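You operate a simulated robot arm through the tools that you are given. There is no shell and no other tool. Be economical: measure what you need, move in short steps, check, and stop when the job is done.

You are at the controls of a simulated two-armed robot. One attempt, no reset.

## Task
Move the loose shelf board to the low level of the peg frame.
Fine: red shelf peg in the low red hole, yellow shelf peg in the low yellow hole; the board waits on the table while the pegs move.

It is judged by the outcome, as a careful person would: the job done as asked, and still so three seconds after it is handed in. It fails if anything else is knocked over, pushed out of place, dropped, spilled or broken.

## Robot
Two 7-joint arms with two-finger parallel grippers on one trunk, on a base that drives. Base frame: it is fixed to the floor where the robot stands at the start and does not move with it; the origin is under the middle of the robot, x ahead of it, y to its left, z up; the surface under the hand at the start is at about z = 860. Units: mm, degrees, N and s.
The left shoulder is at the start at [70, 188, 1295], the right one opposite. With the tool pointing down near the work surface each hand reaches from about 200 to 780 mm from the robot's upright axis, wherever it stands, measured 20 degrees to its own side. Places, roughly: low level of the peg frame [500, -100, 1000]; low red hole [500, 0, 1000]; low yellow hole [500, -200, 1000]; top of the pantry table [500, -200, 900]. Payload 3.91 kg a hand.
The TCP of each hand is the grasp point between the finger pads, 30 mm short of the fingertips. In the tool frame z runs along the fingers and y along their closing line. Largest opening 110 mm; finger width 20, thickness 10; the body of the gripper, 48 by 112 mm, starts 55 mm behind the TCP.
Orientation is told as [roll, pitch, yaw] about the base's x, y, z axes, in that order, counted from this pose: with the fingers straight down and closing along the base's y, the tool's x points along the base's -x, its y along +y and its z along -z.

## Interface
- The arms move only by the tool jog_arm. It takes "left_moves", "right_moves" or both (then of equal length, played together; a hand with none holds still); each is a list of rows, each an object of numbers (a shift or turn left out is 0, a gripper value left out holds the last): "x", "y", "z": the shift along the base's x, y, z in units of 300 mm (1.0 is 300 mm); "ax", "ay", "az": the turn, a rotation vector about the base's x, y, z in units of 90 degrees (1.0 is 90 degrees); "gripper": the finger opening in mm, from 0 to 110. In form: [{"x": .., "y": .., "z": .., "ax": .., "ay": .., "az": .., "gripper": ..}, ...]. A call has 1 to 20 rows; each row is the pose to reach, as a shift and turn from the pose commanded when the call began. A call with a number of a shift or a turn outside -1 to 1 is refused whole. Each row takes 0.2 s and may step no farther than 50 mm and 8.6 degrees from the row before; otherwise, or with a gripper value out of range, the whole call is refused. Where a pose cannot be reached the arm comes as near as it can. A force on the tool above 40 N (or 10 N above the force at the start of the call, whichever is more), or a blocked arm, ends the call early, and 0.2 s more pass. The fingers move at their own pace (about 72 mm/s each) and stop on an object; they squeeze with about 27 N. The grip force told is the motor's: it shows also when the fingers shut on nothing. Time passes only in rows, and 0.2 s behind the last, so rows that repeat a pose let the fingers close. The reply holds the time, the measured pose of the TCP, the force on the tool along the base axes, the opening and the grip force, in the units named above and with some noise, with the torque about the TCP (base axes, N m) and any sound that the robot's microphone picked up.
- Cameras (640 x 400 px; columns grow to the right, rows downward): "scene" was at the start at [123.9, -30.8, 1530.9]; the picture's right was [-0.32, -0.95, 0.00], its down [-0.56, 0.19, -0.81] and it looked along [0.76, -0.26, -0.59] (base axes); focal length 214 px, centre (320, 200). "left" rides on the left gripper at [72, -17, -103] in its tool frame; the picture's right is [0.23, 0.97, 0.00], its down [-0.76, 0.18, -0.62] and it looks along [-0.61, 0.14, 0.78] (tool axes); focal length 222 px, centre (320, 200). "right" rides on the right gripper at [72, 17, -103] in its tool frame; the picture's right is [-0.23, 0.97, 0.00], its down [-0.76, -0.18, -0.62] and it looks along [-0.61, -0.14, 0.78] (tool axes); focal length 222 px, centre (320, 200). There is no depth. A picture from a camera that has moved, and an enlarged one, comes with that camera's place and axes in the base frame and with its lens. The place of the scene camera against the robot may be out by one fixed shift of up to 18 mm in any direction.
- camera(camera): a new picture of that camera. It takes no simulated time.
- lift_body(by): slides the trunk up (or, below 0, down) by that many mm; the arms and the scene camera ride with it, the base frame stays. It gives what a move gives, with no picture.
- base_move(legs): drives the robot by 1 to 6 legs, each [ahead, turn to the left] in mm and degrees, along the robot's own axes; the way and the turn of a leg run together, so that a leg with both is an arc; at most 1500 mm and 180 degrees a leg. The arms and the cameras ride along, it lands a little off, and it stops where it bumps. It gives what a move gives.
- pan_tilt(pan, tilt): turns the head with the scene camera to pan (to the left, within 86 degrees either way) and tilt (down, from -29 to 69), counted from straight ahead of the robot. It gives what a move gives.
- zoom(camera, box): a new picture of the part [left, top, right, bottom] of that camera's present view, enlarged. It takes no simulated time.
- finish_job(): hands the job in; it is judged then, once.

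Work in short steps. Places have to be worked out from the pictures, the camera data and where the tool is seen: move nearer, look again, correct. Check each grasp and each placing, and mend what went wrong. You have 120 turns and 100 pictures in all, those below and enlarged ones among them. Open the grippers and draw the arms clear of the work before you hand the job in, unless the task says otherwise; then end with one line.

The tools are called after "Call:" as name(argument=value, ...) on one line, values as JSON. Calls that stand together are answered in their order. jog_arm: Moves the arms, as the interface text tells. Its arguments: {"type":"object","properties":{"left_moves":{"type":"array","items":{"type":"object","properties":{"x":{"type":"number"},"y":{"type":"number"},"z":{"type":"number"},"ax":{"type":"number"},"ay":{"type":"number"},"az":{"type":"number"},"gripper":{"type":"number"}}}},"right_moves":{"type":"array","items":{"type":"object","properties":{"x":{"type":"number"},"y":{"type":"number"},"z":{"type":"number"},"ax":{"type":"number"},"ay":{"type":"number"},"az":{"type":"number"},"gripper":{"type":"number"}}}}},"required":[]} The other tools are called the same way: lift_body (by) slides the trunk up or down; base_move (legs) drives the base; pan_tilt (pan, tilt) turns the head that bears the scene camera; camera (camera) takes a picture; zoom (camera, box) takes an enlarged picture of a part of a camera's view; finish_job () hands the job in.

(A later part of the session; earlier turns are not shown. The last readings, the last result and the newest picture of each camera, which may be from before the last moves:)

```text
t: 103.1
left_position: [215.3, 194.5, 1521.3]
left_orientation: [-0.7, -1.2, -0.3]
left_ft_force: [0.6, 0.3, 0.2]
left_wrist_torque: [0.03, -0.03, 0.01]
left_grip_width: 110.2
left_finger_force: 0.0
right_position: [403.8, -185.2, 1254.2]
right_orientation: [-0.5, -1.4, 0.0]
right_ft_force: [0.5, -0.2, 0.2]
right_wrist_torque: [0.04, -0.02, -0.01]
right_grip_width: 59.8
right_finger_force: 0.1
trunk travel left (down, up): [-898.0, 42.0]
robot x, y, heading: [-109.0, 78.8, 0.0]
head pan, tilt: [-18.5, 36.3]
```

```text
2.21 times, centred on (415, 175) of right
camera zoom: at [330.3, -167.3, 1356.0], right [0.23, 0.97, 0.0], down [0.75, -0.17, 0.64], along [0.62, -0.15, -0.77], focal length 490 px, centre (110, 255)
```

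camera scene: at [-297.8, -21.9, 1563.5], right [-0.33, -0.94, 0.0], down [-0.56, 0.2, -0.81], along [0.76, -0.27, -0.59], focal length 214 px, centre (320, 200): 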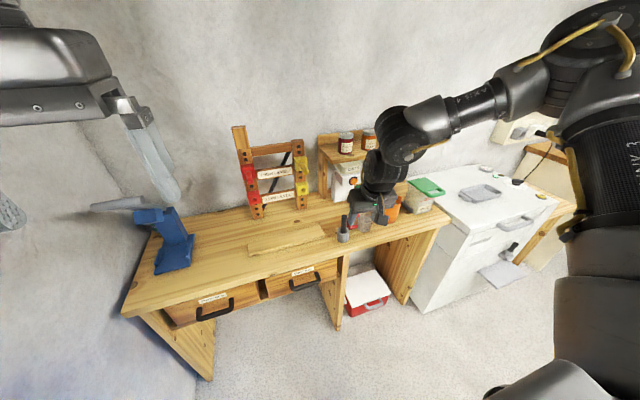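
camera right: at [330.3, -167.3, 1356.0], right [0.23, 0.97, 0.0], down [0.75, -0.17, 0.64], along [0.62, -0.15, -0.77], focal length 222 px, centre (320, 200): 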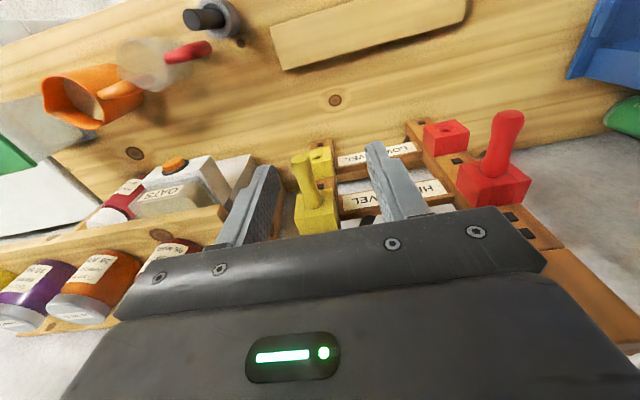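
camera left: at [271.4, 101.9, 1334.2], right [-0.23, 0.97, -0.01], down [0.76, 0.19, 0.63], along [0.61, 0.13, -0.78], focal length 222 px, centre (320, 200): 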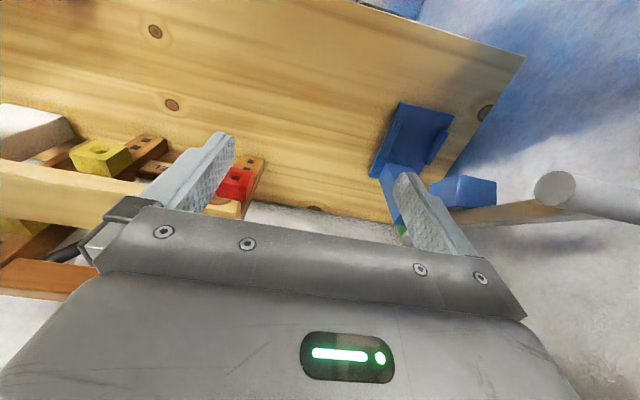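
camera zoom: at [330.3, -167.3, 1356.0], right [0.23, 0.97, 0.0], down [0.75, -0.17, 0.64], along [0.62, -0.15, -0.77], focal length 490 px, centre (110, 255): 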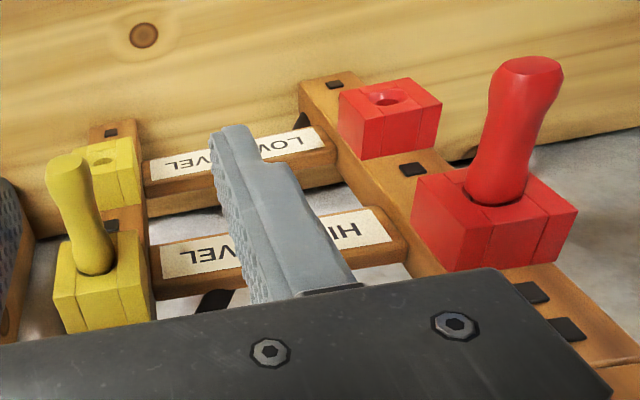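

Pegs have a waist; ends ≈x 444, blocks' fronts ≈520, yellow y≈−221, red y≈1, low holes z≈997–1005. I'll tilt the right hand 18° (leaning back for clearance from the high block later) and position above the yellow peg at x≈464.

Call:
jog_arm(right_moves=[{"y": -0.06, "ay": -0.07, "x": 0.04}, {"y": -0.12, "ay": -0.13, "x": 0.1}, {"y": -0.12, "ay": -0.19, "x": 0.15}, {"y": -0.12, "ay": -0.19, "x": 0.2}])

Call:
camera(camera="right")

```text
t: 104.1
left_position: [227.8, 193.4, 1518.3]
left_orientation: [-0.7, -0.8, -0.4]
left_ft_force: [0.2, 0.9, -0.1]
left_wrist_torque: [-0.04, 0.07, -0.01]
left_grip_width: 109.9
left_finger_force: 0.1
right_position: [475.9, -221.6, 1249.9]
right_orientation: [-0.5, -17.9, 0.0]
right_ft_force: [-0.2, -1.3, 0.1]
right_wrist_torque: [-0.02, 0.04, -0.02]
right_grip_width: 59.9
right_finger_force: 0.1
trunk travel left (down, up): [-898.0, 42.0]
robot x, y, heading: [-109.5, 76.0, -0.1]
head pan, tilt: [-18.5, 36.3]
```

```text
49 pictures are left
camera right: at [374.8, -204.6, 1325.4], right [0.22, 0.97, 0.06], down [0.53, -0.17, 0.83], along [0.82, -0.15, -0.56], focal length 222 px, centre (320, 200)
```

right: 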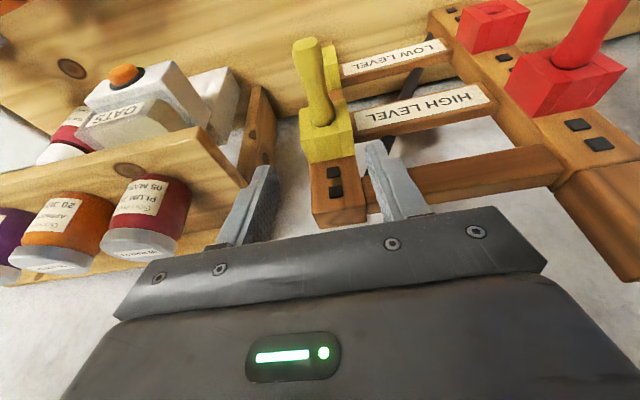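

Clearances are fine (the shelf's left end is at y≈−348). Descend around the yellow peg to z≈1128 at x≈465.

Call:
jog_arm(right_moves=[{"x": -0.036, "z": -0.08}, {"x": -0.036, "z": -0.2}, {"x": -0.036, "z": -0.32}, {"x": -0.036, "z": -0.4}])

Call:
camera(camera="right")

Call:
zoom(camera="scene", box=[200, 120, 440, 270])

```text
t: 105.1
left_position: [223.5, 192.7, 1520.0]
left_orientation: [-0.6, -1.1, -0.4]
left_ft_force: [-0.6, 0.5, 0.5]
left_wrist_torque: [0.04, 0.0, -0.02]
left_grip_width: 110.0
left_finger_force: 0.0
right_position: [460.5, -223.6, 1129.7]
right_orientation: [-0.5, -18.1, -0.1]
right_ft_force: [-0.9, 0.2, -0.1]
right_wrist_torque: [0.02, 0.0, 0.02]
right_grip_width: 60.1
right_finger_force: 0.0
trunk travel left (down, up): [-898.0, 42.0]
robot x, y, heading: [-115.7, 81.6, -0.1]
head pan, tilt: [-18.5, 36.3]
```

```text
48 pictures are left
camera right: at [359.6, -206.2, 1205.7], right [0.22, 0.97, 0.06], down [0.53, -0.17, 0.83], along [0.82, -0.15, -0.55], focal length 222 px, centre (320, 200)
```

right: 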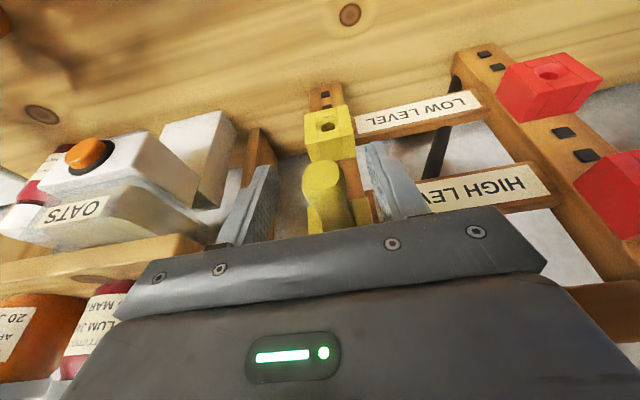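

```text
2.67 times, centred on (320, 195) of scene
camera zoom: at [11.2, 46.7, 1623.8], right [-0.32, -0.95, 0.0], down [-0.56, 0.19, -0.81], along [0.76, -0.26, -0.59], focal length 572 px, centre (320, 213)
```

zoom: 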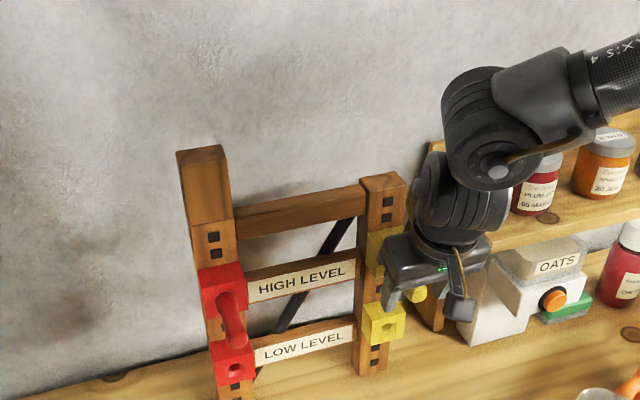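

Peg sits between the fingers. Close on it.

Call:
jog_arm(right_moves=[{"y": 0.006, "x": 0.01, "gripper": 40}, {"y": 0.006, "x": 0.01, "gripper": 10}, {"y": 0.006, "x": 0.01, "gripper": 10}, {"y": 0.006, "x": 0.01, "gripper": 10}])

Call:
zoom(camera="right", box=[220, 60, 460, 220])

```text
t: 106.1
left_position: [225.3, 192.0, 1519.6]
left_orientation: [-0.7, -1.0, -0.3]
left_ft_force: [0.4, -0.5, 0.1]
left_wrist_torque: [-0.03, 0.01, -0.01]
left_grip_width: 110.1
left_finger_force: 0.1
right_position: [464.1, -221.2, 1130.4]
right_orientation: [-0.5, -18.0, -0.1]
right_ft_force: [-0.1, 0.7, -1.8]
right_wrist_torque: [0.07, 0.04, 0.08]
right_grip_width: 23.0
right_finger_force: 26.9
trunk travel left (down, up): [-898.0, 42.0]
robot x, y, heading: [-107.8, 81.3, -0.4]
head pan, tilt: [-18.5, 36.3]
```

```text
2.50 times, centred on (340, 140) of right
camera zoom: at [363.7, -202.8, 1205.9], right [0.22, 0.97, 0.06], down [0.53, -0.17, 0.83], along [0.82, -0.15, -0.56], focal length 555 px, centre (270, 350)
```

zoom: 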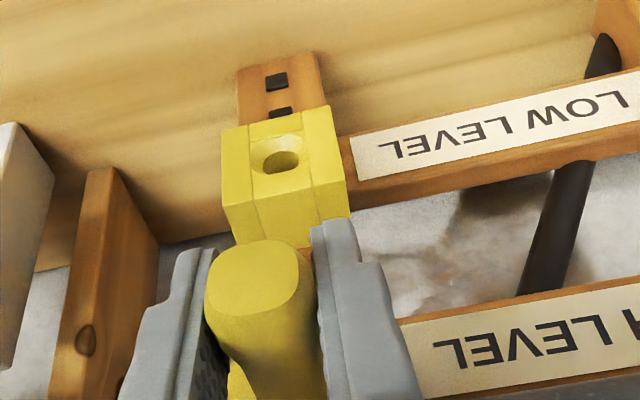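

Gripped (23 mm). Pull straight out along −x slowly, 15 mm first.

Call:
jog_arm(right_moves=[{"x": -0.01}, {"x": -0.02}, {"x": -0.03}, {"x": -0.04}, {"x": -0.05}])

```text
t: 107.3
left_position: [223.9, 193.0, 1520.2]
left_orientation: [-0.7, -1.0, -0.3]
left_ft_force: [0.3, -0.5, 1.6]
left_wrist_torque: [-0.04, 0.02, -0.02]
left_grip_width: 110.0
left_finger_force: 0.1
right_position: [449.4, -218.9, 1131.6]
right_orientation: [-0.5, -17.9, -0.1]
right_ft_force: [0.6, 0.3, 0.4]
right_wrist_torque: [-0.03, 0.01, 0.01]
right_grip_width: 23.1
right_finger_force: 27.0
trunk travel left (down, up): [-898.0, 42.0]
robot x, y, heading: [-113.1, 78.7, -0.5]
head pan, tilt: [-18.5, 36.3]
```

Width unchanged and force low; check whether the peg came along.

Call:
zoom(camera="right", box=[220, 60, 460, 220])

```text
2.50 times, centred on (340, 140) of right
camera zoom: at [348.8, -202.6, 1206.9], right [0.22, 0.97, 0.06], down [0.53, -0.17, 0.83], along [0.82, -0.15, -0.55], focal length 555 px, centre (270, 350)
```

zoom: 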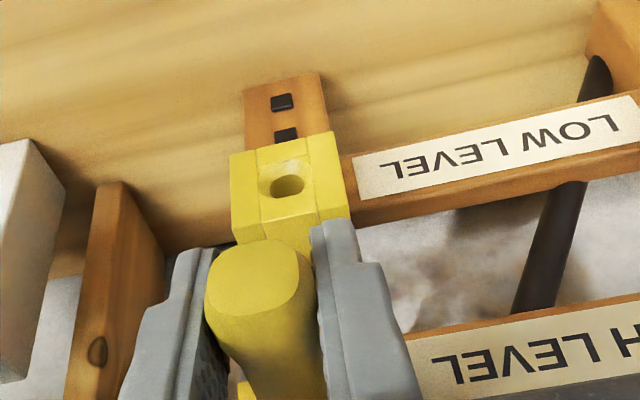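

The peg comes with the hand. Continue pulling another 60 mm.

Call:
jog_arm(right_moves=[{"x": -0.04}, {"x": -0.08}, {"x": -0.12}, {"x": -0.16}, {"x": -0.2}])

Call:
camera(camera="right")

Call:
zoom(camera="scene", box=[260, 150, 420, 270])

```text
t: 108.5
left_position: [223.7, 194.4, 1518.9]
left_orientation: [-0.7, -0.9, -0.3]
left_ft_force: [-1.1, 0.5, -0.6]
left_wrist_torque: [-0.01, -0.04, 0.04]
left_grip_width: 109.9
left_finger_force: 0.1
right_position: [387.3, -220.8, 1131.9]
right_orientation: [-0.6, -18.1, -0.2]
right_ft_force: [-0.1, 0.6, -0.5]
right_wrist_torque: [0.01, -0.04, -0.01]
right_grip_width: 22.9
right_finger_force: 26.9
trunk travel left (down, up): [-898.0, 42.0]
robot x, y, heading: [-111.0, 77.7, -0.2]
head pan, tilt: [-18.5, 36.3]
```

```text
44 pictures are left
camera right: at [286.7, -202.7, 1207.2], right [0.22, 0.97, 0.06], down [0.53, -0.17, 0.83], along [0.82, -0.15, -0.55], focal length 222 px, centre (320, 200)
```

right: 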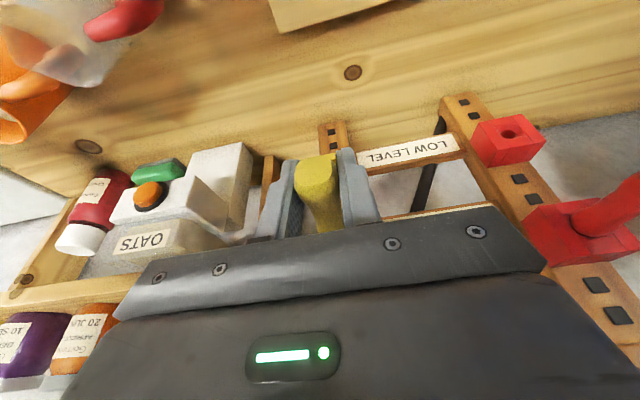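

```text
3.33 times, centred on (340, 210) of scene
camera zoom: at [11.3, 47.9, 1623.7], right [-0.32, -0.95, 0.0], down [-0.56, 0.19, -0.81], along [0.76, -0.26, -0.59], focal length 715 px, centre (253, 167)
```

zoom: 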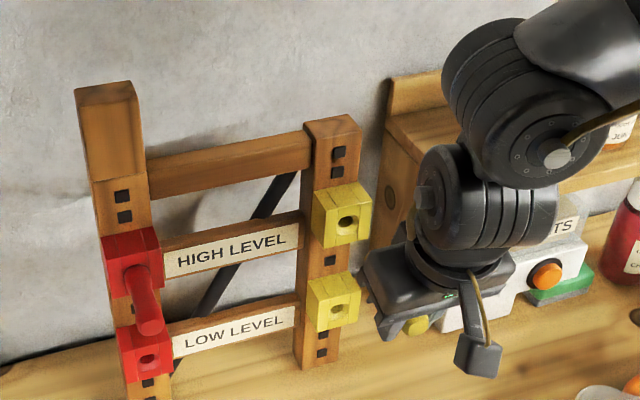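

The peg is out and held. I'll lower to the low level, offset +45 mm in y, so the hand camera can see the low yellow hole at close to its own height.

Call:
jog_arm(right_moves=[{"z": -0.1, "y": 0.05}, {"z": -0.2, "y": 0.1}, {"z": -0.3, "y": 0.15}, {"z": -0.4, "y": 0.16}, {"z": -0.42, "y": 0.16}])

Call:
camera(camera="right")

```text
t: 109.7
left_position: [224.9, 192.3, 1520.4]
left_orientation: [-0.6, -0.8, -0.4]
left_ft_force: [0.1, -0.7, -0.3]
left_wrist_torque: [-0.01, 0.0, -0.02]
left_grip_width: 110.1
left_finger_force: 0.0
right_position: [374.0, -223.0, 1064.3]
right_orientation: [-0.4, -18.0, -0.2]
right_ft_force: [0.3, 0.1, -2.0]
right_wrist_torque: [0.01, 0.01, -0.02]
right_grip_width: 23.2
right_finger_force: 26.9
right hand out of reach, approached as far as the arm can: row 2, 3, 4, 5
trunk travel left (down, up): [-898.0, 42.0]
robot x, y, heading: [-107.3, 81.4, -0.3]
head pan, tilt: [-18.5, 36.3]
```

```text
42 pictures are left
camera right: at [273.6, -204.8, 1139.3], right [0.22, 0.97, 0.06], down [0.53, -0.17, 0.83], along [0.82, -0.15, -0.56], focal length 222 px, centre (320, 200)
```

right: 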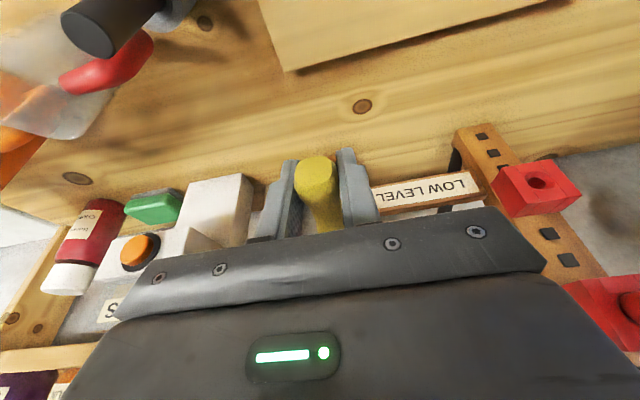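

Low hole z from the hand camera ≈1003–1005 and high ≈1129.5. The scene camera suggested a slightly larger separation, so I'll zoom tightly to refine it.

Call:
zoom(camera="scene", box=[320, 185, 380, 240])

Call:
zoom(camera="scene", box=[270, 190, 330, 245])

```text
7.27 times, centred on (350, 212) of scene
camera zoom: at [12.9, 47.6, 1623.6], right [-0.32, -0.95, 0.0], down [-0.56, 0.19, -0.81], along [0.76, -0.26, -0.59], focal length 1560 px, centre (102, 109)
```

zoom: 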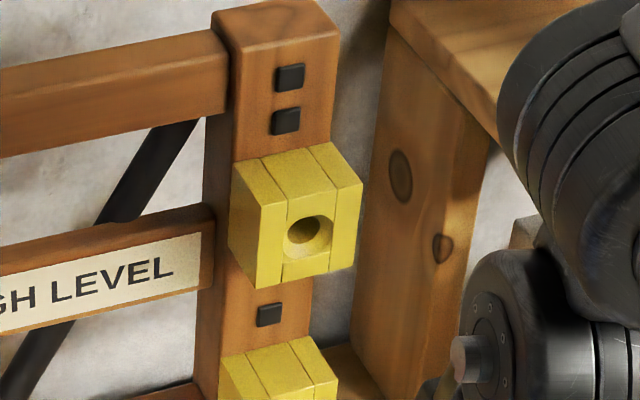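

```text
7.27 times, centred on (300, 218) of scene
camera zoom: at [12.9, 47.6, 1623.6], right [-0.32, -0.95, 0.0], down [-0.56, 0.19, -0.81], along [0.76, -0.26, -0.59], focal length 1560 px, centre (466, 73)
```

zoom: 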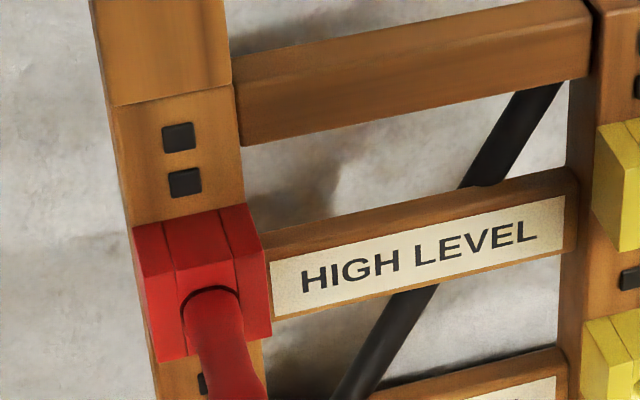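

The holes are countersunk, so there's some tolerance. I'll lower the trunk 58 mm to see the low holes at a flatter angle.

Call:
lift_body(by=-58)

Call:
camera(camera="right")

Call:
zoom(camera="right", box=[440, 100, 640, 240])

```text
t: 110.6
left_position: [223.9, 193.0, 1461.9]
left_orientation: [-0.7, -1.0, -0.4]
left_ft_force: [0.3, 0.0, -0.5]
left_wrist_torque: [0.01, 0.0, 0.03]
left_grip_width: 109.9
left_finger_force: 0.0
right_position: [374.4, -223.3, 1006.8]
right_orientation: [-0.5, -18.0, -0.1]
right_ft_force: [-0.2, 0.2, -0.2]
right_wrist_torque: [-0.01, -0.01, 0.01]
right_grip_width: 23.0
right_finger_force: 27.4
trunk travel left (down, up): [-840.0, 100.0]
robot x, y, heading: [-112.0, 79.7, -0.5]
head pan, tilt: [-18.5, 36.3]
```

```text
39 pictures are left
camera right: at [272.9, -204.4, 1081.9], right [0.22, 0.97, 0.06], down [0.53, -0.17, 0.83], along [0.82, -0.15, -0.55], focal length 222 px, centre (320, 200)
```

right: 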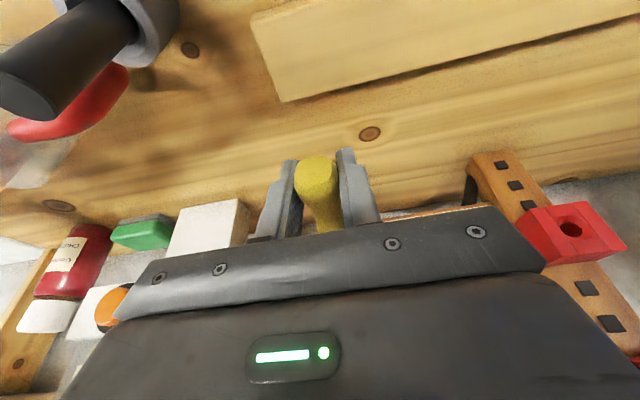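

```text
2.86 times, centred on (540, 170) of right
camera zoom: at [272.9, -204.4, 1081.9], right [0.22, 0.97, 0.06], down [0.53, -0.17, 0.83], along [0.82, -0.15, -0.55], focal length 635 px, centre (-309, 286)
```

zoom: 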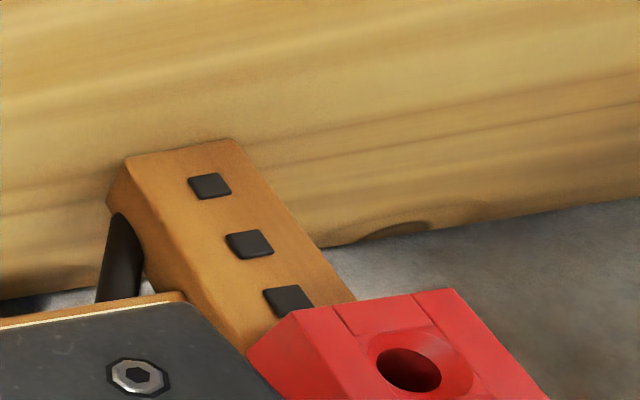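

The low hole is at z≈1001 and the peg axis is ≈1 mm below the TCP, so the target TCP is z≈1002.5, y≈−220.5. Move forward to x≈412 aligned, then check.

Call:
jog_arm(right_moves=[{"x": 0.06}, {"x": 0.12, "y": 0.005, "z": -0.007}, {"x": 0.127, "y": 0.01, "z": -0.014}, {"x": 0.127, "y": 0.01, "z": -0.014}])

Call:
zoom(camera="scene", box=[300, 140, 420, 240])

Call:
zoom(camera="right", box=[220, 60, 460, 220])

```text
t: 111.6
left_position: [224.1, 193.1, 1460.1]
left_orientation: [-0.7, -0.9, -0.3]
left_ft_force: [0.3, -0.1, 0.1]
left_wrist_torque: [0.0, -0.03, 0.01]
left_grip_width: 110.0
left_finger_force: 0.1
right_position: [408.2, -227.9, 1012.2]
right_orientation: [-0.4, -17.9, -0.1]
right_ft_force: [-0.3, -0.1, -1.0]
right_wrist_torque: [0.0, 0.0, -0.01]
right_grip_width: 23.1
right_finger_force: 26.6
right hand out of reach, approached as far as the arm can: row 2, 3, 4
trunk travel left (down, up): [-840.0, 100.0]
robot x, y, heading: [-112.2, 79.5, -0.3]
head pan, tilt: [-18.5, 36.3]
```

```text
4.00 times, centred on (360, 190) of scene
camera zoom: at [12.2, 47.8, 1565.6], right [-0.32, -0.95, 0.0], down [-0.56, 0.19, -0.81], along [0.76, -0.26, -0.59], focal length 858 px, centre (160, 240)
```

zoom: 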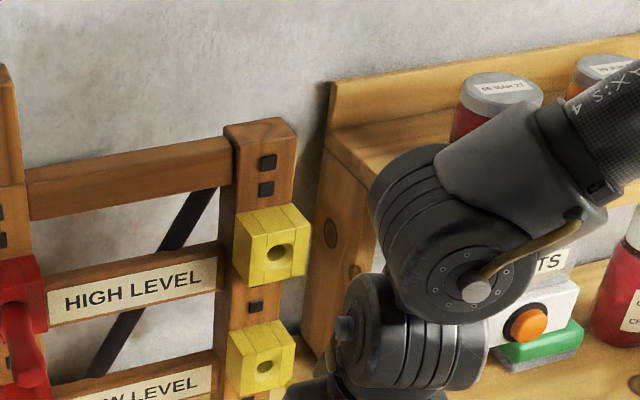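

```text
2.50 times, centred on (340, 140) of right
camera zoom: at [306.3, -209.8, 1087.3], right [0.22, 0.97, 0.06], down [0.53, -0.17, 0.83], along [0.82, -0.15, -0.55], focal length 555 px, centre (270, 350)
```

zoom: 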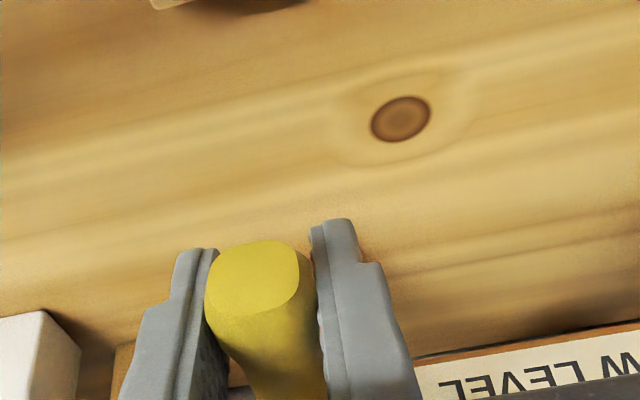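

The arm is near its lower limit again. Raise the hand 60 mm relative to the body, then lower the trunk to match the geometry that worked before.

Call:
jog_arm(right_moves=[{"z": 0.08, "x": -0.01}, {"z": 0.16, "y": 0.012, "x": -0.01}, {"z": 0.2, "y": 0.025, "x": -0.01}, {"z": 0.2, "y": 0.025, "x": -0.01}])

Call:
lift_body(by=-69)

```text
t: 112.6
left_position: [224.6, 192.6, 1462.5]
left_orientation: [-0.6, -0.9, -0.3]
left_ft_force: [0.4, 0.1, -0.7]
left_wrist_torque: [0.0, 0.0, -0.03]
left_grip_width: 110.2
left_finger_force: 0.1
right_position: [404.1, -220.4, 1070.7]
right_orientation: [-0.4, -18.1, -0.1]
right_ft_force: [0.5, 0.5, 0.6]
right_wrist_torque: [0.02, 0.04, 0.04]
right_grip_width: 23.3
right_finger_force: 26.8
trunk travel left (down, up): [-840.0, 100.0]
robot x, y, heading: [-114.0, 78.7, -0.3]
head pan, tilt: [-18.5, 36.3]
```

```text
t: 113.7
left_position: [223.0, 192.4, 1392.1]
left_orientation: [-0.7, -0.9, -0.3]
left_ft_force: [0.8, -0.2, 0.1]
left_wrist_torque: [-0.02, 0.01, 0.01]
left_grip_width: 109.9
left_finger_force: 0.0
right_position: [403.8, -219.8, 1001.8]
right_orientation: [-0.5, -18.0, -0.1]
right_ft_force: [-0.5, 0.7, 0.1]
right_wrist_torque: [-0.03, 0.01, 0.0]
right_grip_width: 23.4
right_finger_force: 26.8
trunk travel left (down, up): [-771.0, 169.0]
robot x, y, heading: [-108.9, 76.7, -0.3]
head pan, tilt: [-18.5, 36.3]
```

Aligned at [404, −220, 1002]. Zoom the scene to see the peg tip against the hole, then advance gently.

Call:
jog_arm(right_moves=[{"x": 0.03}, {"x": 0.05}])

Call:
zoom(camera="scene", box=[300, 110, 400, 220])

```text
t: 114.3
left_position: [224.1, 192.9, 1392.5]
left_orientation: [-0.7, -1.0, -0.3]
left_ft_force: [0.0, 0.3, 0.7]
left_wrist_torque: [0.02, 0.02, 0.0]
left_grip_width: 109.9
left_finger_force: 0.0
right_position: [420.3, -219.9, 1001.1]
right_orientation: [-0.6, -18.0, -0.1]
right_ft_force: [0.5, -0.6, 0.3]
right_wrist_torque: [-0.01, 0.04, -0.05]
right_grip_width: 23.1
right_finger_force: 27.6
trunk travel left (down, up): [-771.0, 169.0]
robot x, y, heading: [-113.2, 79.4, -0.4]
head pan, tilt: [-18.5, 36.3]
```

```text
3.64 times, centred on (350, 165) of scene
camera zoom: at [12.4, 47.8, 1496.6], right [-0.32, -0.95, 0.0], down [-0.56, 0.19, -0.81], along [0.76, -0.26, -0.59], focal length 780 px, centre (211, 327)
```

zoom: 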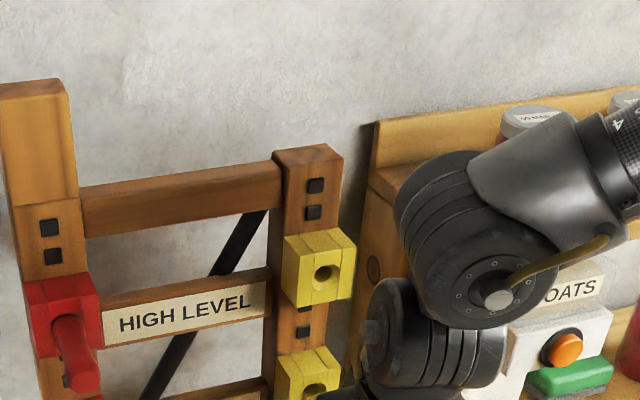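

Call:
zoom(camera="scene", box=[290, 180, 410, 270])

```text
4.44 times, centred on (350, 225) of scene
camera zoom: at [12.4, 47.8, 1496.6], right [-0.32, -0.95, 0.0], down [-0.56, 0.19, -0.81], along [0.76, -0.26, -0.59], focal length 953 px, centre (187, 89)
```

zoom: 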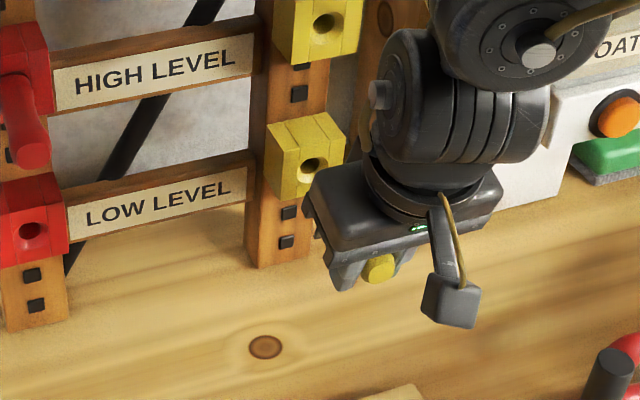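

Advance slowly toward the hole.

Call:
jog_arm(right_moves=[{"x": 0.012, "z": 0.003}, {"x": 0.024, "z": 0.004}, {"x": 0.036, "z": 0.004}, {"x": 0.048, "z": 0.004}, {"x": 0.06, "z": 0.004}])

```text
t: 115.5
left_position: [224.0, 192.8, 1392.4]
left_orientation: [-0.6, -0.9, -0.3]
left_ft_force: [0.1, 0.4, 0.3]
left_wrist_torque: [0.0, -0.01, -0.01]
left_grip_width: 109.9
left_finger_force: 0.1
right_position: [436.3, -219.5, 1001.9]
right_orientation: [-0.5, -17.9, -0.1]
right_ft_force: [-0.4, -0.5, 0.0]
right_wrist_torque: [0.03, 0.04, 0.0]
right_grip_width: 23.0
right_finger_force: 26.8
trunk travel left (down, up): [-771.0, 169.0]
robot x, y, heading: [-110.9, 79.3, -0.3]
head pan, tilt: [-18.5, 36.3]
```

Call:
jog_arm(right_moves=[{"x": 0.012}, {"x": 0.024}, {"x": 0.036}, {"x": 0.048}, {"x": 0.06}])

Call:
zoom(camera="scene", box=[290, 180, 410, 270])

```text
t: 116.7
left_position: [224.8, 192.1, 1392.8]
left_orientation: [-0.6, -0.9, -0.5]
left_ft_force: [-0.2, 0.4, 0.1]
left_wrist_torque: [-0.01, 0.03, 0.03]
left_grip_width: 110.1
left_finger_force: 0.0
right_position: [455.8, -220.5, 1002.5]
right_orientation: [-0.4, -18.0, -0.1]
right_ft_force: [-2.1, -1.4, -5.0]
right_wrist_torque: [-0.02, 0.31, -0.07]
right_grip_width: 23.0
right_finger_force: 26.2
trunk travel left (down, up): [-771.0, 169.0]
robot x, y, heading: [-111.1, 79.9, -0.3]
head pan, tilt: [-18.5, 36.3]
```

```text
4.44 times, centred on (350, 225) of scene
camera zoom: at [12.4, 46.8, 1496.6], right [-0.32, -0.95, 0.0], down [-0.56, 0.19, -0.81], along [0.76, -0.26, -0.59], focal length 953 px, centre (187, 89)
```

zoom: 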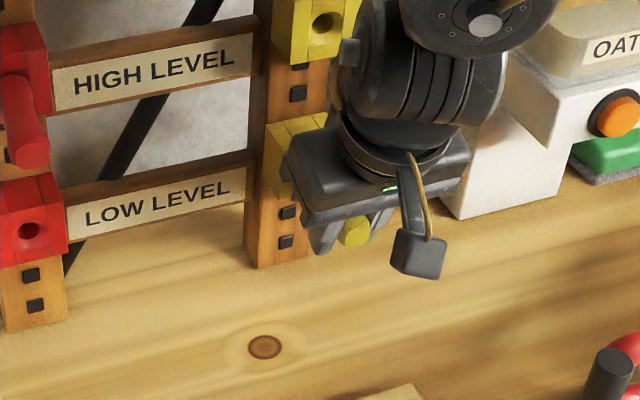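

There's a small force (z −5 N), so the tip is entering. Lower a hair and continue.

Call:
jog_arm(right_moves=[{"x": 0.008, "z": -0.004}, {"x": 0.016, "z": -0.006}, {"x": 0.024, "z": -0.006}, {"x": 0.032, "z": -0.006}])

```text
t: 117.7
left_position: [222.0, 192.4, 1392.5]
left_orientation: [-0.6, -0.9, -0.4]
left_ft_force: [0.3, -0.3, 0.3]
left_wrist_torque: [0.0, 0.02, 0.02]
left_grip_width: 109.9
left_finger_force: 0.1
right_position: [463.9, -220.3, 1001.9]
right_orientation: [-0.5, -18.0, -0.1]
right_ft_force: [-8.5, -0.5, -0.8]
right_wrist_torque: [0.03, -0.01, -0.02]
right_grip_width: 23.3
right_finger_force: 26.8
trunk travel left (down, up): [-771.0, 169.0]
robot x, y, heading: [-113.4, 79.1, -0.4]
head pan, tilt: [-18.5, 36.3]
```

x≈464 equals the original depth. Press slightly more to confirm it's seated.

Call:
jog_arm(right_moves=[{"x": 0.006}, {"x": 0.012}, {"x": 0.016}])

Call:
zoom(camera="right", box=[220, 60, 460, 220])

```text
t: 118.5
left_position: [220.2, 192.9, 1393.3]
left_orientation: [-0.6, -1.2, -0.5]
left_ft_force: [-0.8, 1.0, 0.0]
left_wrist_torque: [0.01, 0.01, -0.02]
left_grip_width: 109.9
left_finger_force: 0.1
right_position: [467.1, -219.3, 1002.0]
right_orientation: [-0.5, -18.0, 0.0]
right_ft_force: [-23.9, 3.1, -4.6]
right_wrist_torque: [0.0, 0.14, -0.05]
right_grip_width: 23.6
right_finger_force: 26.6
trunk travel left (down, up): [-771.0, 169.0]
robot x, y, heading: [-112.1, 78.6, -0.2]
head pan, tilt: [-18.5, 36.3]
```

```text
2.50 times, centred on (340, 140) of right
camera zoom: at [365.0, -201.8, 1077.9], right [0.22, 0.97, 0.06], down [0.53, -0.17, 0.83], along [0.82, -0.15, -0.55], focal length 555 px, centre (270, 350)
```

zoom: 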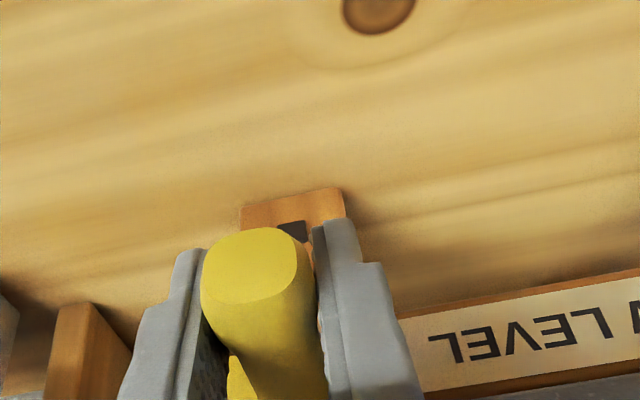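

Seated firmly (24 N, stopped). Relax, open to 60, rise off the peg, and back away.

Call:
jog_arm(right_moves=[{"x": -0.01}, {"x": -0.01, "gripper": 40}, {"x": -0.01, "gripper": 60}, {"x": -0.01, "gripper": 60}, {"x": -0.01, "z": 0.08}, {"x": -0.01, "z": 0.18}, {"x": -0.1, "z": 0.2}, {"x": -0.22, "z": 0.25}])

Call:
camera(camera="right")

Call:
zoom(camera="scene", box=[230, 140, 390, 250])

```text
t: 120.3
left_position: [222.0, 194.0, 1393.3]
left_orientation: [-0.7, -1.1, -0.4]
left_ft_force: [0.2, 1.2, -0.1]
left_wrist_torque: [-0.01, 0.0, 0.02]
left_grip_width: 110.1
left_finger_force: 0.1
right_position: [403.0, -218.8, 1077.9]
right_orientation: [-0.5, -18.1, 0.1]
right_ft_force: [-0.2, -0.4, 0.4]
right_wrist_torque: [-0.02, -0.02, 0.0]
right_grip_width: 60.3
right_finger_force: 0.0
trunk travel left (down, up): [-771.0, 169.0]
robot x, y, heading: [-114.2, 78.8, -0.3]
head pan, tilt: [-18.5, 36.3]
```

```text
31 pictures are left
camera right: at [301.4, -200.6, 1153.6], right [0.22, 0.97, 0.06], down [0.53, -0.17, 0.83], along [0.82, -0.15, -0.55], focal length 222 px, centre (320, 200)
```

right: 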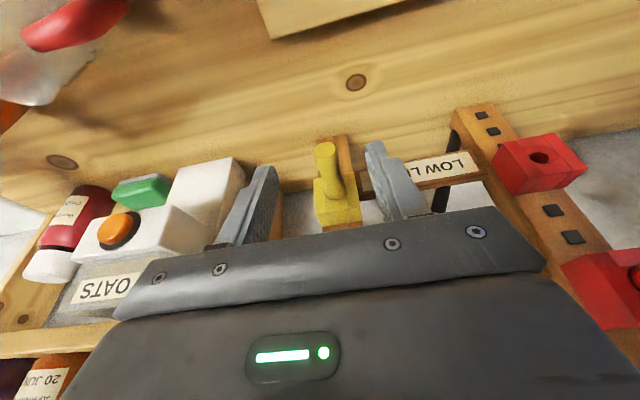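

```text
3.64 times, centred on (310, 195) of scene
camera zoom: at [9.6, 48.1, 1496.9], right [-0.32, -0.95, 0.0], down [-0.56, 0.19, -0.81], along [0.76, -0.26, -0.59], focal length 780 px, centre (356, 218)
```

zoom: 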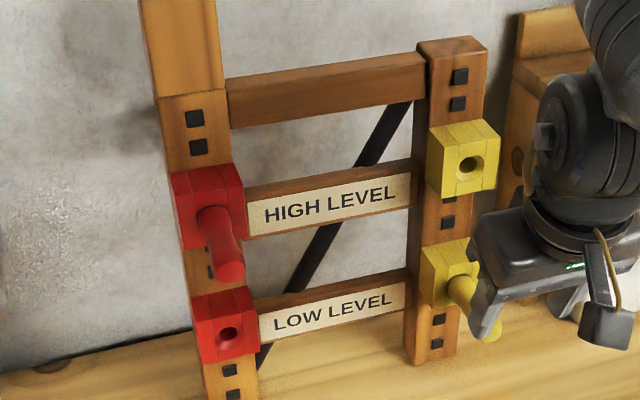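

The yellow peg is in the low hole. For red I'll use the left hand mirrored, which needs the robot about 290 mm to the right of the peg. First, tuck the right hand up, back and vertical, and raise the trunk.

Call:
jog_arm(right_moves=[{"z": 0.05, "x": -0.06, "y": -0.03}, {"z": 0.1, "x": -0.12, "y": -0.06, "ay": 0.04}, {"z": 0.15, "x": -0.18, "y": -0.09, "ay": 0.08}, {"z": 0.2, "x": -0.22, "y": -0.12, "ay": 0.12}, {"z": 0.25, "x": -0.24, "y": -0.15, "ay": 0.16}, {"z": 0.3, "x": -0.24, "y": -0.15, "ay": 0.2}])

Call:
lift_body(by=130)

```text
t: 121.7
left_position: [225.3, 193.9, 1392.3]
left_orientation: [-0.8, -0.9, -0.3]
left_ft_force: [0.3, -0.3, -0.9]
left_wrist_torque: [0.02, 0.03, -0.01]
left_grip_width: 109.9
left_finger_force: 0.0
right_position: [330.9, -262.8, 1167.1]
right_orientation: [-0.4, 0.1, 0.0]
right_ft_force: [0.2, -0.7, 0.2]
right_wrist_torque: [0.02, 0.01, 0.0]
right_grip_width: 59.8
right_finger_force: 0.1
trunk travel left (down, up): [-771.0, 169.0]
robot x, y, heading: [-112.5, 78.9, 0.2]
head pan, tilt: [-18.5, 36.3]
```

```text
t: 123.3
left_position: [224.5, 192.8, 1523.2]
left_orientation: [-0.7, -0.9, -0.3]
left_ft_force: [-0.4, 0.1, -0.2]
left_wrist_torque: [-0.04, 0.0, 0.02]
left_grip_width: 109.8
left_finger_force: 0.1
right_position: [331.9, -264.6, 1295.4]
right_orientation: [-0.6, 0.0, -0.1]
right_ft_force: [-0.5, 0.2, 0.8]
right_wrist_torque: [-0.04, -0.01, -0.02]
right_grip_width: 59.8
right_finger_force: 0.1
trunk travel left (down, up): [-901.0, 39.0]
robot x, y, heading: [-108.6, 80.2, -0.3]
head pan, tilt: [-18.5, 36.3]
```

Drive the sideways manoeuvre: back, turn right 45°, forward, turn back.

Call:
base_move(legs=[[-330, 0], [0, -45], [520, 0], [0, 45]])

Call:
camera(camera="scene")

Call:
camera(camera="left")

```text
t: 132.2
left_position: [260.5, -160.8, 1522.6]
left_orientation: [-0.6, -1.0, 0.2]
left_ft_force: [-1.1, 0.2, 0.0]
left_wrist_torque: [0.02, 0.02, -0.02]
left_grip_width: 109.9
left_finger_force: 0.1
right_position: [371.5, -618.0, 1296.0]
right_orientation: [-0.4, 0.0, 0.5]
right_ft_force: [-0.1, -0.8, 0.0]
right_wrist_torque: [-0.01, 0.01, 0.01]
right_grip_width: 60.4
right_finger_force: 0.1
trunk travel left (down, up): [-901.0, 39.0]
robot x, y, heading: [-74.4, -275.1, 0.1]
head pan, tilt: [-18.5, 36.3]
```

```text
29 pictures are left
camera scene: at [49.5, -308.7, 1626.6], right [-0.31, -0.95, 0.0], down [-0.56, 0.19, -0.81], along [0.77, -0.25, -0.59], focal length 214 px, centre (320, 200)
```

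scene: 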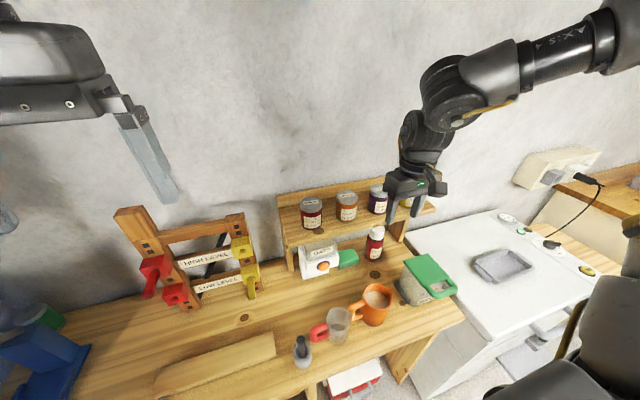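

```text
28 pictures are left
camera left: at [186.3, -176.6, 1624.8], right [-0.23, 0.97, -0.01], down [0.75, 0.19, 0.63], along [0.62, 0.14, -0.77], focal length 222 px, centre (320, 200)
```

left: 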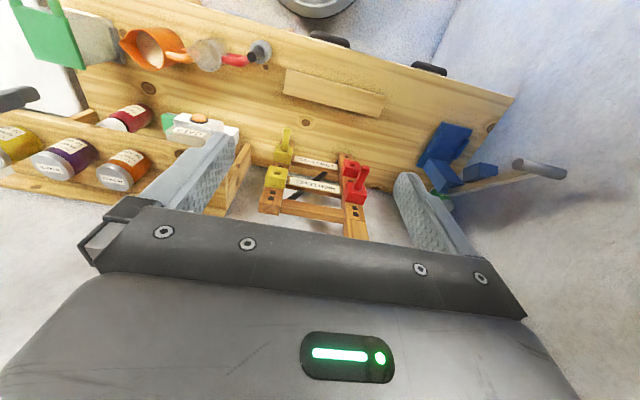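

All objects are undisturbed. Bring the left hand to above the red peg, about [446, 1, 1262], tilting back 18°.

Call:
jog_arm(left_moves=[{"x": 0.06, "y": 0.054, "z": -0.087, "gripper": 60}, {"x": 0.12, "y": 0.108, "z": -0.174}, {"x": 0.18, "y": 0.162, "z": -0.261}, {"x": 0.24, "y": 0.216, "z": -0.348}, {"x": 0.3, "y": 0.27, "z": -0.435}, {"x": 0.36, "y": 0.324, "z": -0.522}, {"x": 0.42, "y": 0.378, "z": -0.609, "ay": -0.05}, {"x": 0.48, "y": 0.432, "z": -0.696, "ay": -0.1}, {"x": 0.54, "y": 0.486, "z": -0.783, "ay": -0.15}, {"x": 0.62, "y": 0.54, "z": -0.87, "ay": -0.19}])

Call:
camera(camera="left")

```text
t: 134.3
left_position: [398.2, -60.5, 1250.7]
left_orientation: [-0.4, -18.4, 1.1]
left_ft_force: [-0.1, 1.1, 0.3]
left_wrist_torque: [0.01, 0.01, -0.01]
left_grip_width: 60.0
left_finger_force: 0.1
left hand out of reach, approached as far as the arm can: row 5, 6, 7, 8, 9, 10
right_position: [373.1, -617.3, 1295.8]
right_orientation: [-0.5, 0.0, 0.5]
right_ft_force: [-0.4, -0.1, 0.6]
right_wrist_torque: [-0.02, 0.05, -0.02]
right_grip_width: 60.0
right_finger_force: 0.1
trunk travel left (down, up): [-901.0, 39.0]
robot x, y, heading: [-76.4, -281.0, 0.4]
head pan, tilt: [-18.5, 36.3]
```

```text
27 pictures are left
camera left: at [296.1, -77.7, 1327.3], right [-0.23, 0.97, -0.08], down [0.52, 0.19, 0.83], along [0.82, 0.15, -0.55], focal length 222 px, centre (320, 200)
```

left: 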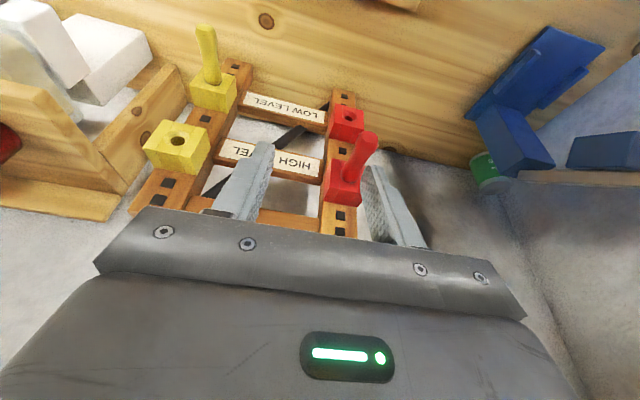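

It stopped short; try the remaining displacement from here (y first).

Call:
jog_arm(left_moves=[{"y": 0.07}, {"y": 0.14}, {"y": 0.205}, {"y": 0.205, "x": 0.08}, {"y": 0.205, "x": 0.16}])

```text
t: 135.6
left_position: [391.1, -63.7, 1246.6]
left_orientation: [-0.6, -18.1, 0.3]
left_ft_force: [0.2, 0.2, 0.6]
left_wrist_torque: [-0.02, 0.03, 0.01]
left_grip_width: 60.0
left_finger_force: 0.0
left hand out of reach, approached as far as the arm can: row 1, 2, 3, 4, 5
right_position: [373.1, -618.9, 1297.1]
right_orientation: [-0.4, 0.1, 0.5]
right_ft_force: [0.2, -0.4, 0.6]
right_wrist_torque: [0.03, -0.01, -0.01]
right_grip_width: 60.0
right_finger_force: 0.0
trunk travel left (down, up): [-901.0, 39.0]
robot x, y, heading: [-75.0, -277.9, 0.4]
head pan, tilt: [-18.5, 36.3]
```

Undo the tilt, then try going out in y, which mirrors what the right arm could do.

Call:
jog_arm(left_moves=[{"ay": 0.07, "x": -0.02}, {"ay": 0.14, "x": -0.04}, {"ay": 0.2, "x": -0.06}, {"ay": 0.2, "x": -0.06, "y": 0.07}, {"ay": 0.2, "x": -0.06, "y": 0.14}, {"ay": 0.2, "x": -0.06, "y": 0.21}])

Call:
camera(camera="scene")

```text
t: 136.9
left_position: [335.8, -63.9, 1240.4]
left_orientation: [-0.6, 0.0, 0.4]
left_ft_force: [-0.2, -0.6, 0.3]
left_wrist_torque: [-0.03, 0.02, 0.03]
left_grip_width: 60.2
left_finger_force: 0.0
left hand out of reach, approached as far as the arm can: row 1, 2, 3, 4, 5, 6
right_position: [371.9, -615.9, 1295.9]
right_orientation: [-0.5, 0.0, 0.5]
right_ft_force: [-0.9, -0.1, 0.4]
right_wrist_torque: [-0.02, -0.01, 0.02]
right_grip_width: 59.9
right_finger_force: 0.1
trunk travel left (down, up): [-901.0, 39.0]
robot x, y, heading: [-75.0, -279.6, 0.4]
head pan, tilt: [-18.5, 36.3]
```

```text
26 pictures are left
camera scene: at [49.8, -307.3, 1626.6], right [-0.31, -0.95, 0.0], down [-0.56, 0.18, -0.81], along [0.77, -0.25, -0.59], focal length 214 px, centre (320, 200)
```

scene: 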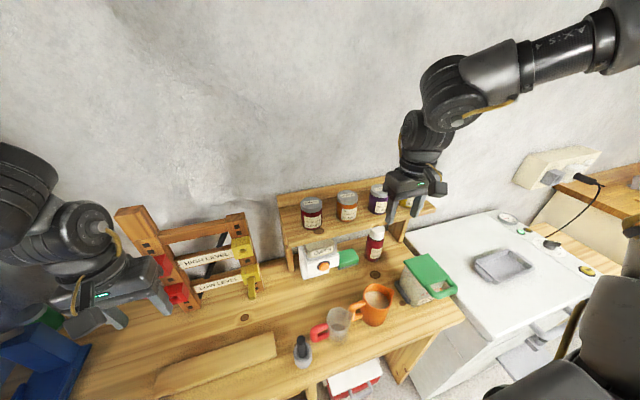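

The left arm seems to be configured for smaller y offsets. Test: go inward 80 mm and forward, staying above everything.

Call:
jog_arm(left_moves=[{"z": 0.05, "y": -0.09}, {"z": 0.1, "y": -0.18}, {"z": 0.12, "y": -0.27}, {"z": 0.12, "y": -0.27, "x": 0.12}, {"z": 0.12, "y": -0.27, "x": 0.24}, {"z": 0.12, "y": -0.27, "x": 0.36}])

```text
t: 138.3
left_position: [438.6, -156.7, 1276.1]
left_orientation: [-0.4, -0.2, 0.5]
left_ft_force: [-0.6, -0.8, -0.2]
left_wrist_torque: [-0.01, -0.01, 0.02]
left_grip_width: 60.1
left_finger_force: 0.0
left hand out of reach, approached as far as the arm can: row 6
right_position: [370.4, -619.6, 1295.7]
right_orientation: [-0.3, 0.0, 0.5]
right_ft_force: [-0.2, -0.4, -0.4]
right_wrist_torque: [0.03, 0.01, 0.02]
right_grip_width: 60.3
right_finger_force: 0.0
trunk travel left (down, up): [-901.0, 39.0]
robot x, y, heading: [-75.6, -280.1, 0.1]
head pan, tilt: [-18.5, 36.3]
```

Works there (rel. x 514, y 123). Test tilt and lowering in this lateral position, which is clear of the pegs.

Call:
jog_arm(left_moves=[{"ay": -0.06, "z": -0.08}, {"ay": -0.12, "z": -0.16}, {"ay": -0.19, "z": -0.26}, {"ay": -0.19, "z": -0.36}, {"ay": -0.19, "z": -0.46}, {"ay": -0.19, "z": -0.46, "x": 0.1}])

```text
t: 139.8
left_position: [466.4, -151.6, 1134.6]
left_orientation: [-0.7, -17.1, 0.3]
left_ft_force: [0.6, 0.5, 0.2]
left_wrist_torque: [0.04, -0.03, -0.02]
left_grip_width: 60.0
left_finger_force: 0.1
right_position: [372.6, -618.0, 1297.3]
right_orientation: [-0.4, 0.0, 0.5]
right_ft_force: [0.3, 0.6, -0.2]
right_wrist_torque: [0.01, -0.01, -0.01]
right_grip_width: 59.9
right_finger_force: 0.0
trunk travel left (down, up): [-901.0, 39.0]
robot x, y, heading: [-72.9, -274.4, 0.4]
head pan, tilt: [-18.5, 36.3]
```

Good: at rel. (539, 123) it reaches fully. Raise and retract the left hand, then shift the base +153 mm in y.

Call:
jog_arm(left_moves=[{"z": 0.14, "x": -0.05}, {"z": 0.28, "x": -0.1}, {"z": 0.42, "x": -0.15}, {"z": 0.5, "x": -0.2}])

Call:
base_move(legs=[[-155, 0], [0, 45], [216, 0], [0, -45]])

Call:
camera(camera="left")

```text
t: 140.8
left_position: [407.1, -151.4, 1285.3]
left_orientation: [-0.8, -17.2, 0.4]
left_ft_force: [0.1, -0.5, -0.1]
left_wrist_torque: [-0.01, -0.05, 0.0]
left_grip_width: 59.6
left_finger_force: 0.1
right_position: [371.5, -615.8, 1297.4]
right_orientation: [-0.5, 0.0, 0.5]
right_ft_force: [-0.3, 0.7, -1.0]
right_wrist_torque: [-0.03, 0.02, -0.01]
right_grip_width: 59.9
right_finger_force: 0.1
trunk travel left (down, up): [-901.0, 39.0]
robot x, y, heading: [-72.8, -280.5, 0.2]
head pan, tilt: [-18.5, 36.3]
```

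```text
t: 147.5
left_position: [403.4, -2.0, 1284.3]
left_orientation: [-0.8, -17.3, -0.2]
left_ft_force: [-0.4, 0.8, 0.6]
left_wrist_torque: [-0.01, -0.02, 0.03]
left_grip_width: 59.9
left_finger_force: 0.0
right_position: [364.4, -466.8, 1297.0]
right_orientation: [-0.5, 0.0, 0.1]
right_ft_force: [-0.1, 0.4, -0.7]
right_wrist_torque: [0.02, 0.01, -0.02]
right_grip_width: 59.9
right_finger_force: 0.0
trunk travel left (down, up): [-901.0, 39.0]
robot x, y, heading: [-81.6, -124.8, -0.0]
head pan, tilt: [-18.5, 36.3]
```

```text
25 pictures are left
camera left: at [303.4, -17.7, 1363.1], right [-0.21, 0.97, -0.08], down [0.55, 0.18, 0.82], along [0.81, 0.13, -0.57], focal length 222 px, centre (320, 200)
```

left: 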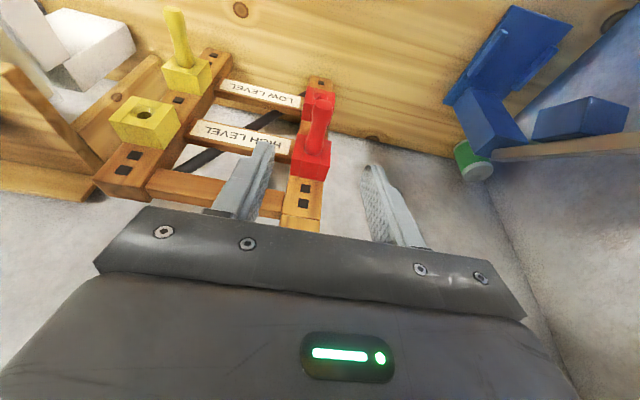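

Red peg y≈1. Move to [464, 1] and descend around the peg to z≈1130.

Call:
jog_arm(left_moves=[{"x": 0.1, "y": 0.01}, {"x": 0.203, "y": 0.01, "z": -0.05}, {"x": 0.203, "y": 0.01, "z": -0.17}, {"x": 0.203, "y": 0.01, "z": -0.29}, {"x": 0.203, "y": 0.01, "z": -0.41}, {"x": 0.203, "y": 0.01, "z": -0.513}])

Call:
camera(camera="left")

```text
t: 148.9
left_position: [466.4, 0.6, 1131.0]
left_orientation: [-0.7, -17.2, -0.1]
left_ft_force: [0.2, -0.8, -0.5]
left_wrist_torque: [0.01, 0.02, 0.02]
left_grip_width: 60.0
left_finger_force: 0.0
right_position: [365.0, -468.8, 1297.3]
right_orientation: [-0.6, 0.0, 0.1]
right_ft_force: [-0.4, -0.6, 0.3]
right_wrist_torque: [0.0, 0.0, -0.02]
right_grip_width: 60.1
right_finger_force: 0.1
trunk travel left (down, up): [-901.0, 39.0]
robot x, y, heading: [-78.2, -126.8, -0.1]
head pan, tilt: [-18.5, 36.3]
```

```text
24 pictures are left
camera left: at [366.2, -14.6, 1208.5], right [-0.21, 0.97, -0.08], down [0.54, 0.18, 0.82], along [0.81, 0.13, -0.57], focal length 222 px, centre (320, 200)
```

left: 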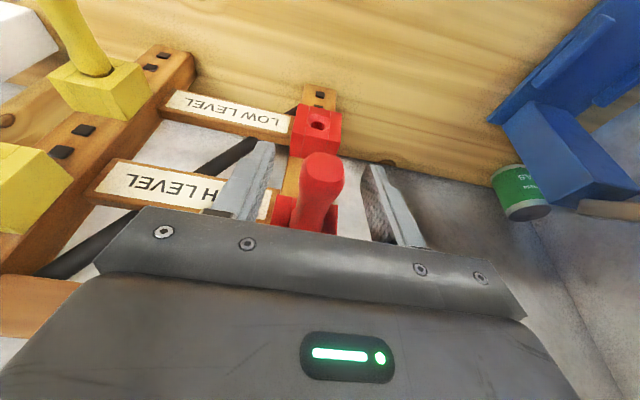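

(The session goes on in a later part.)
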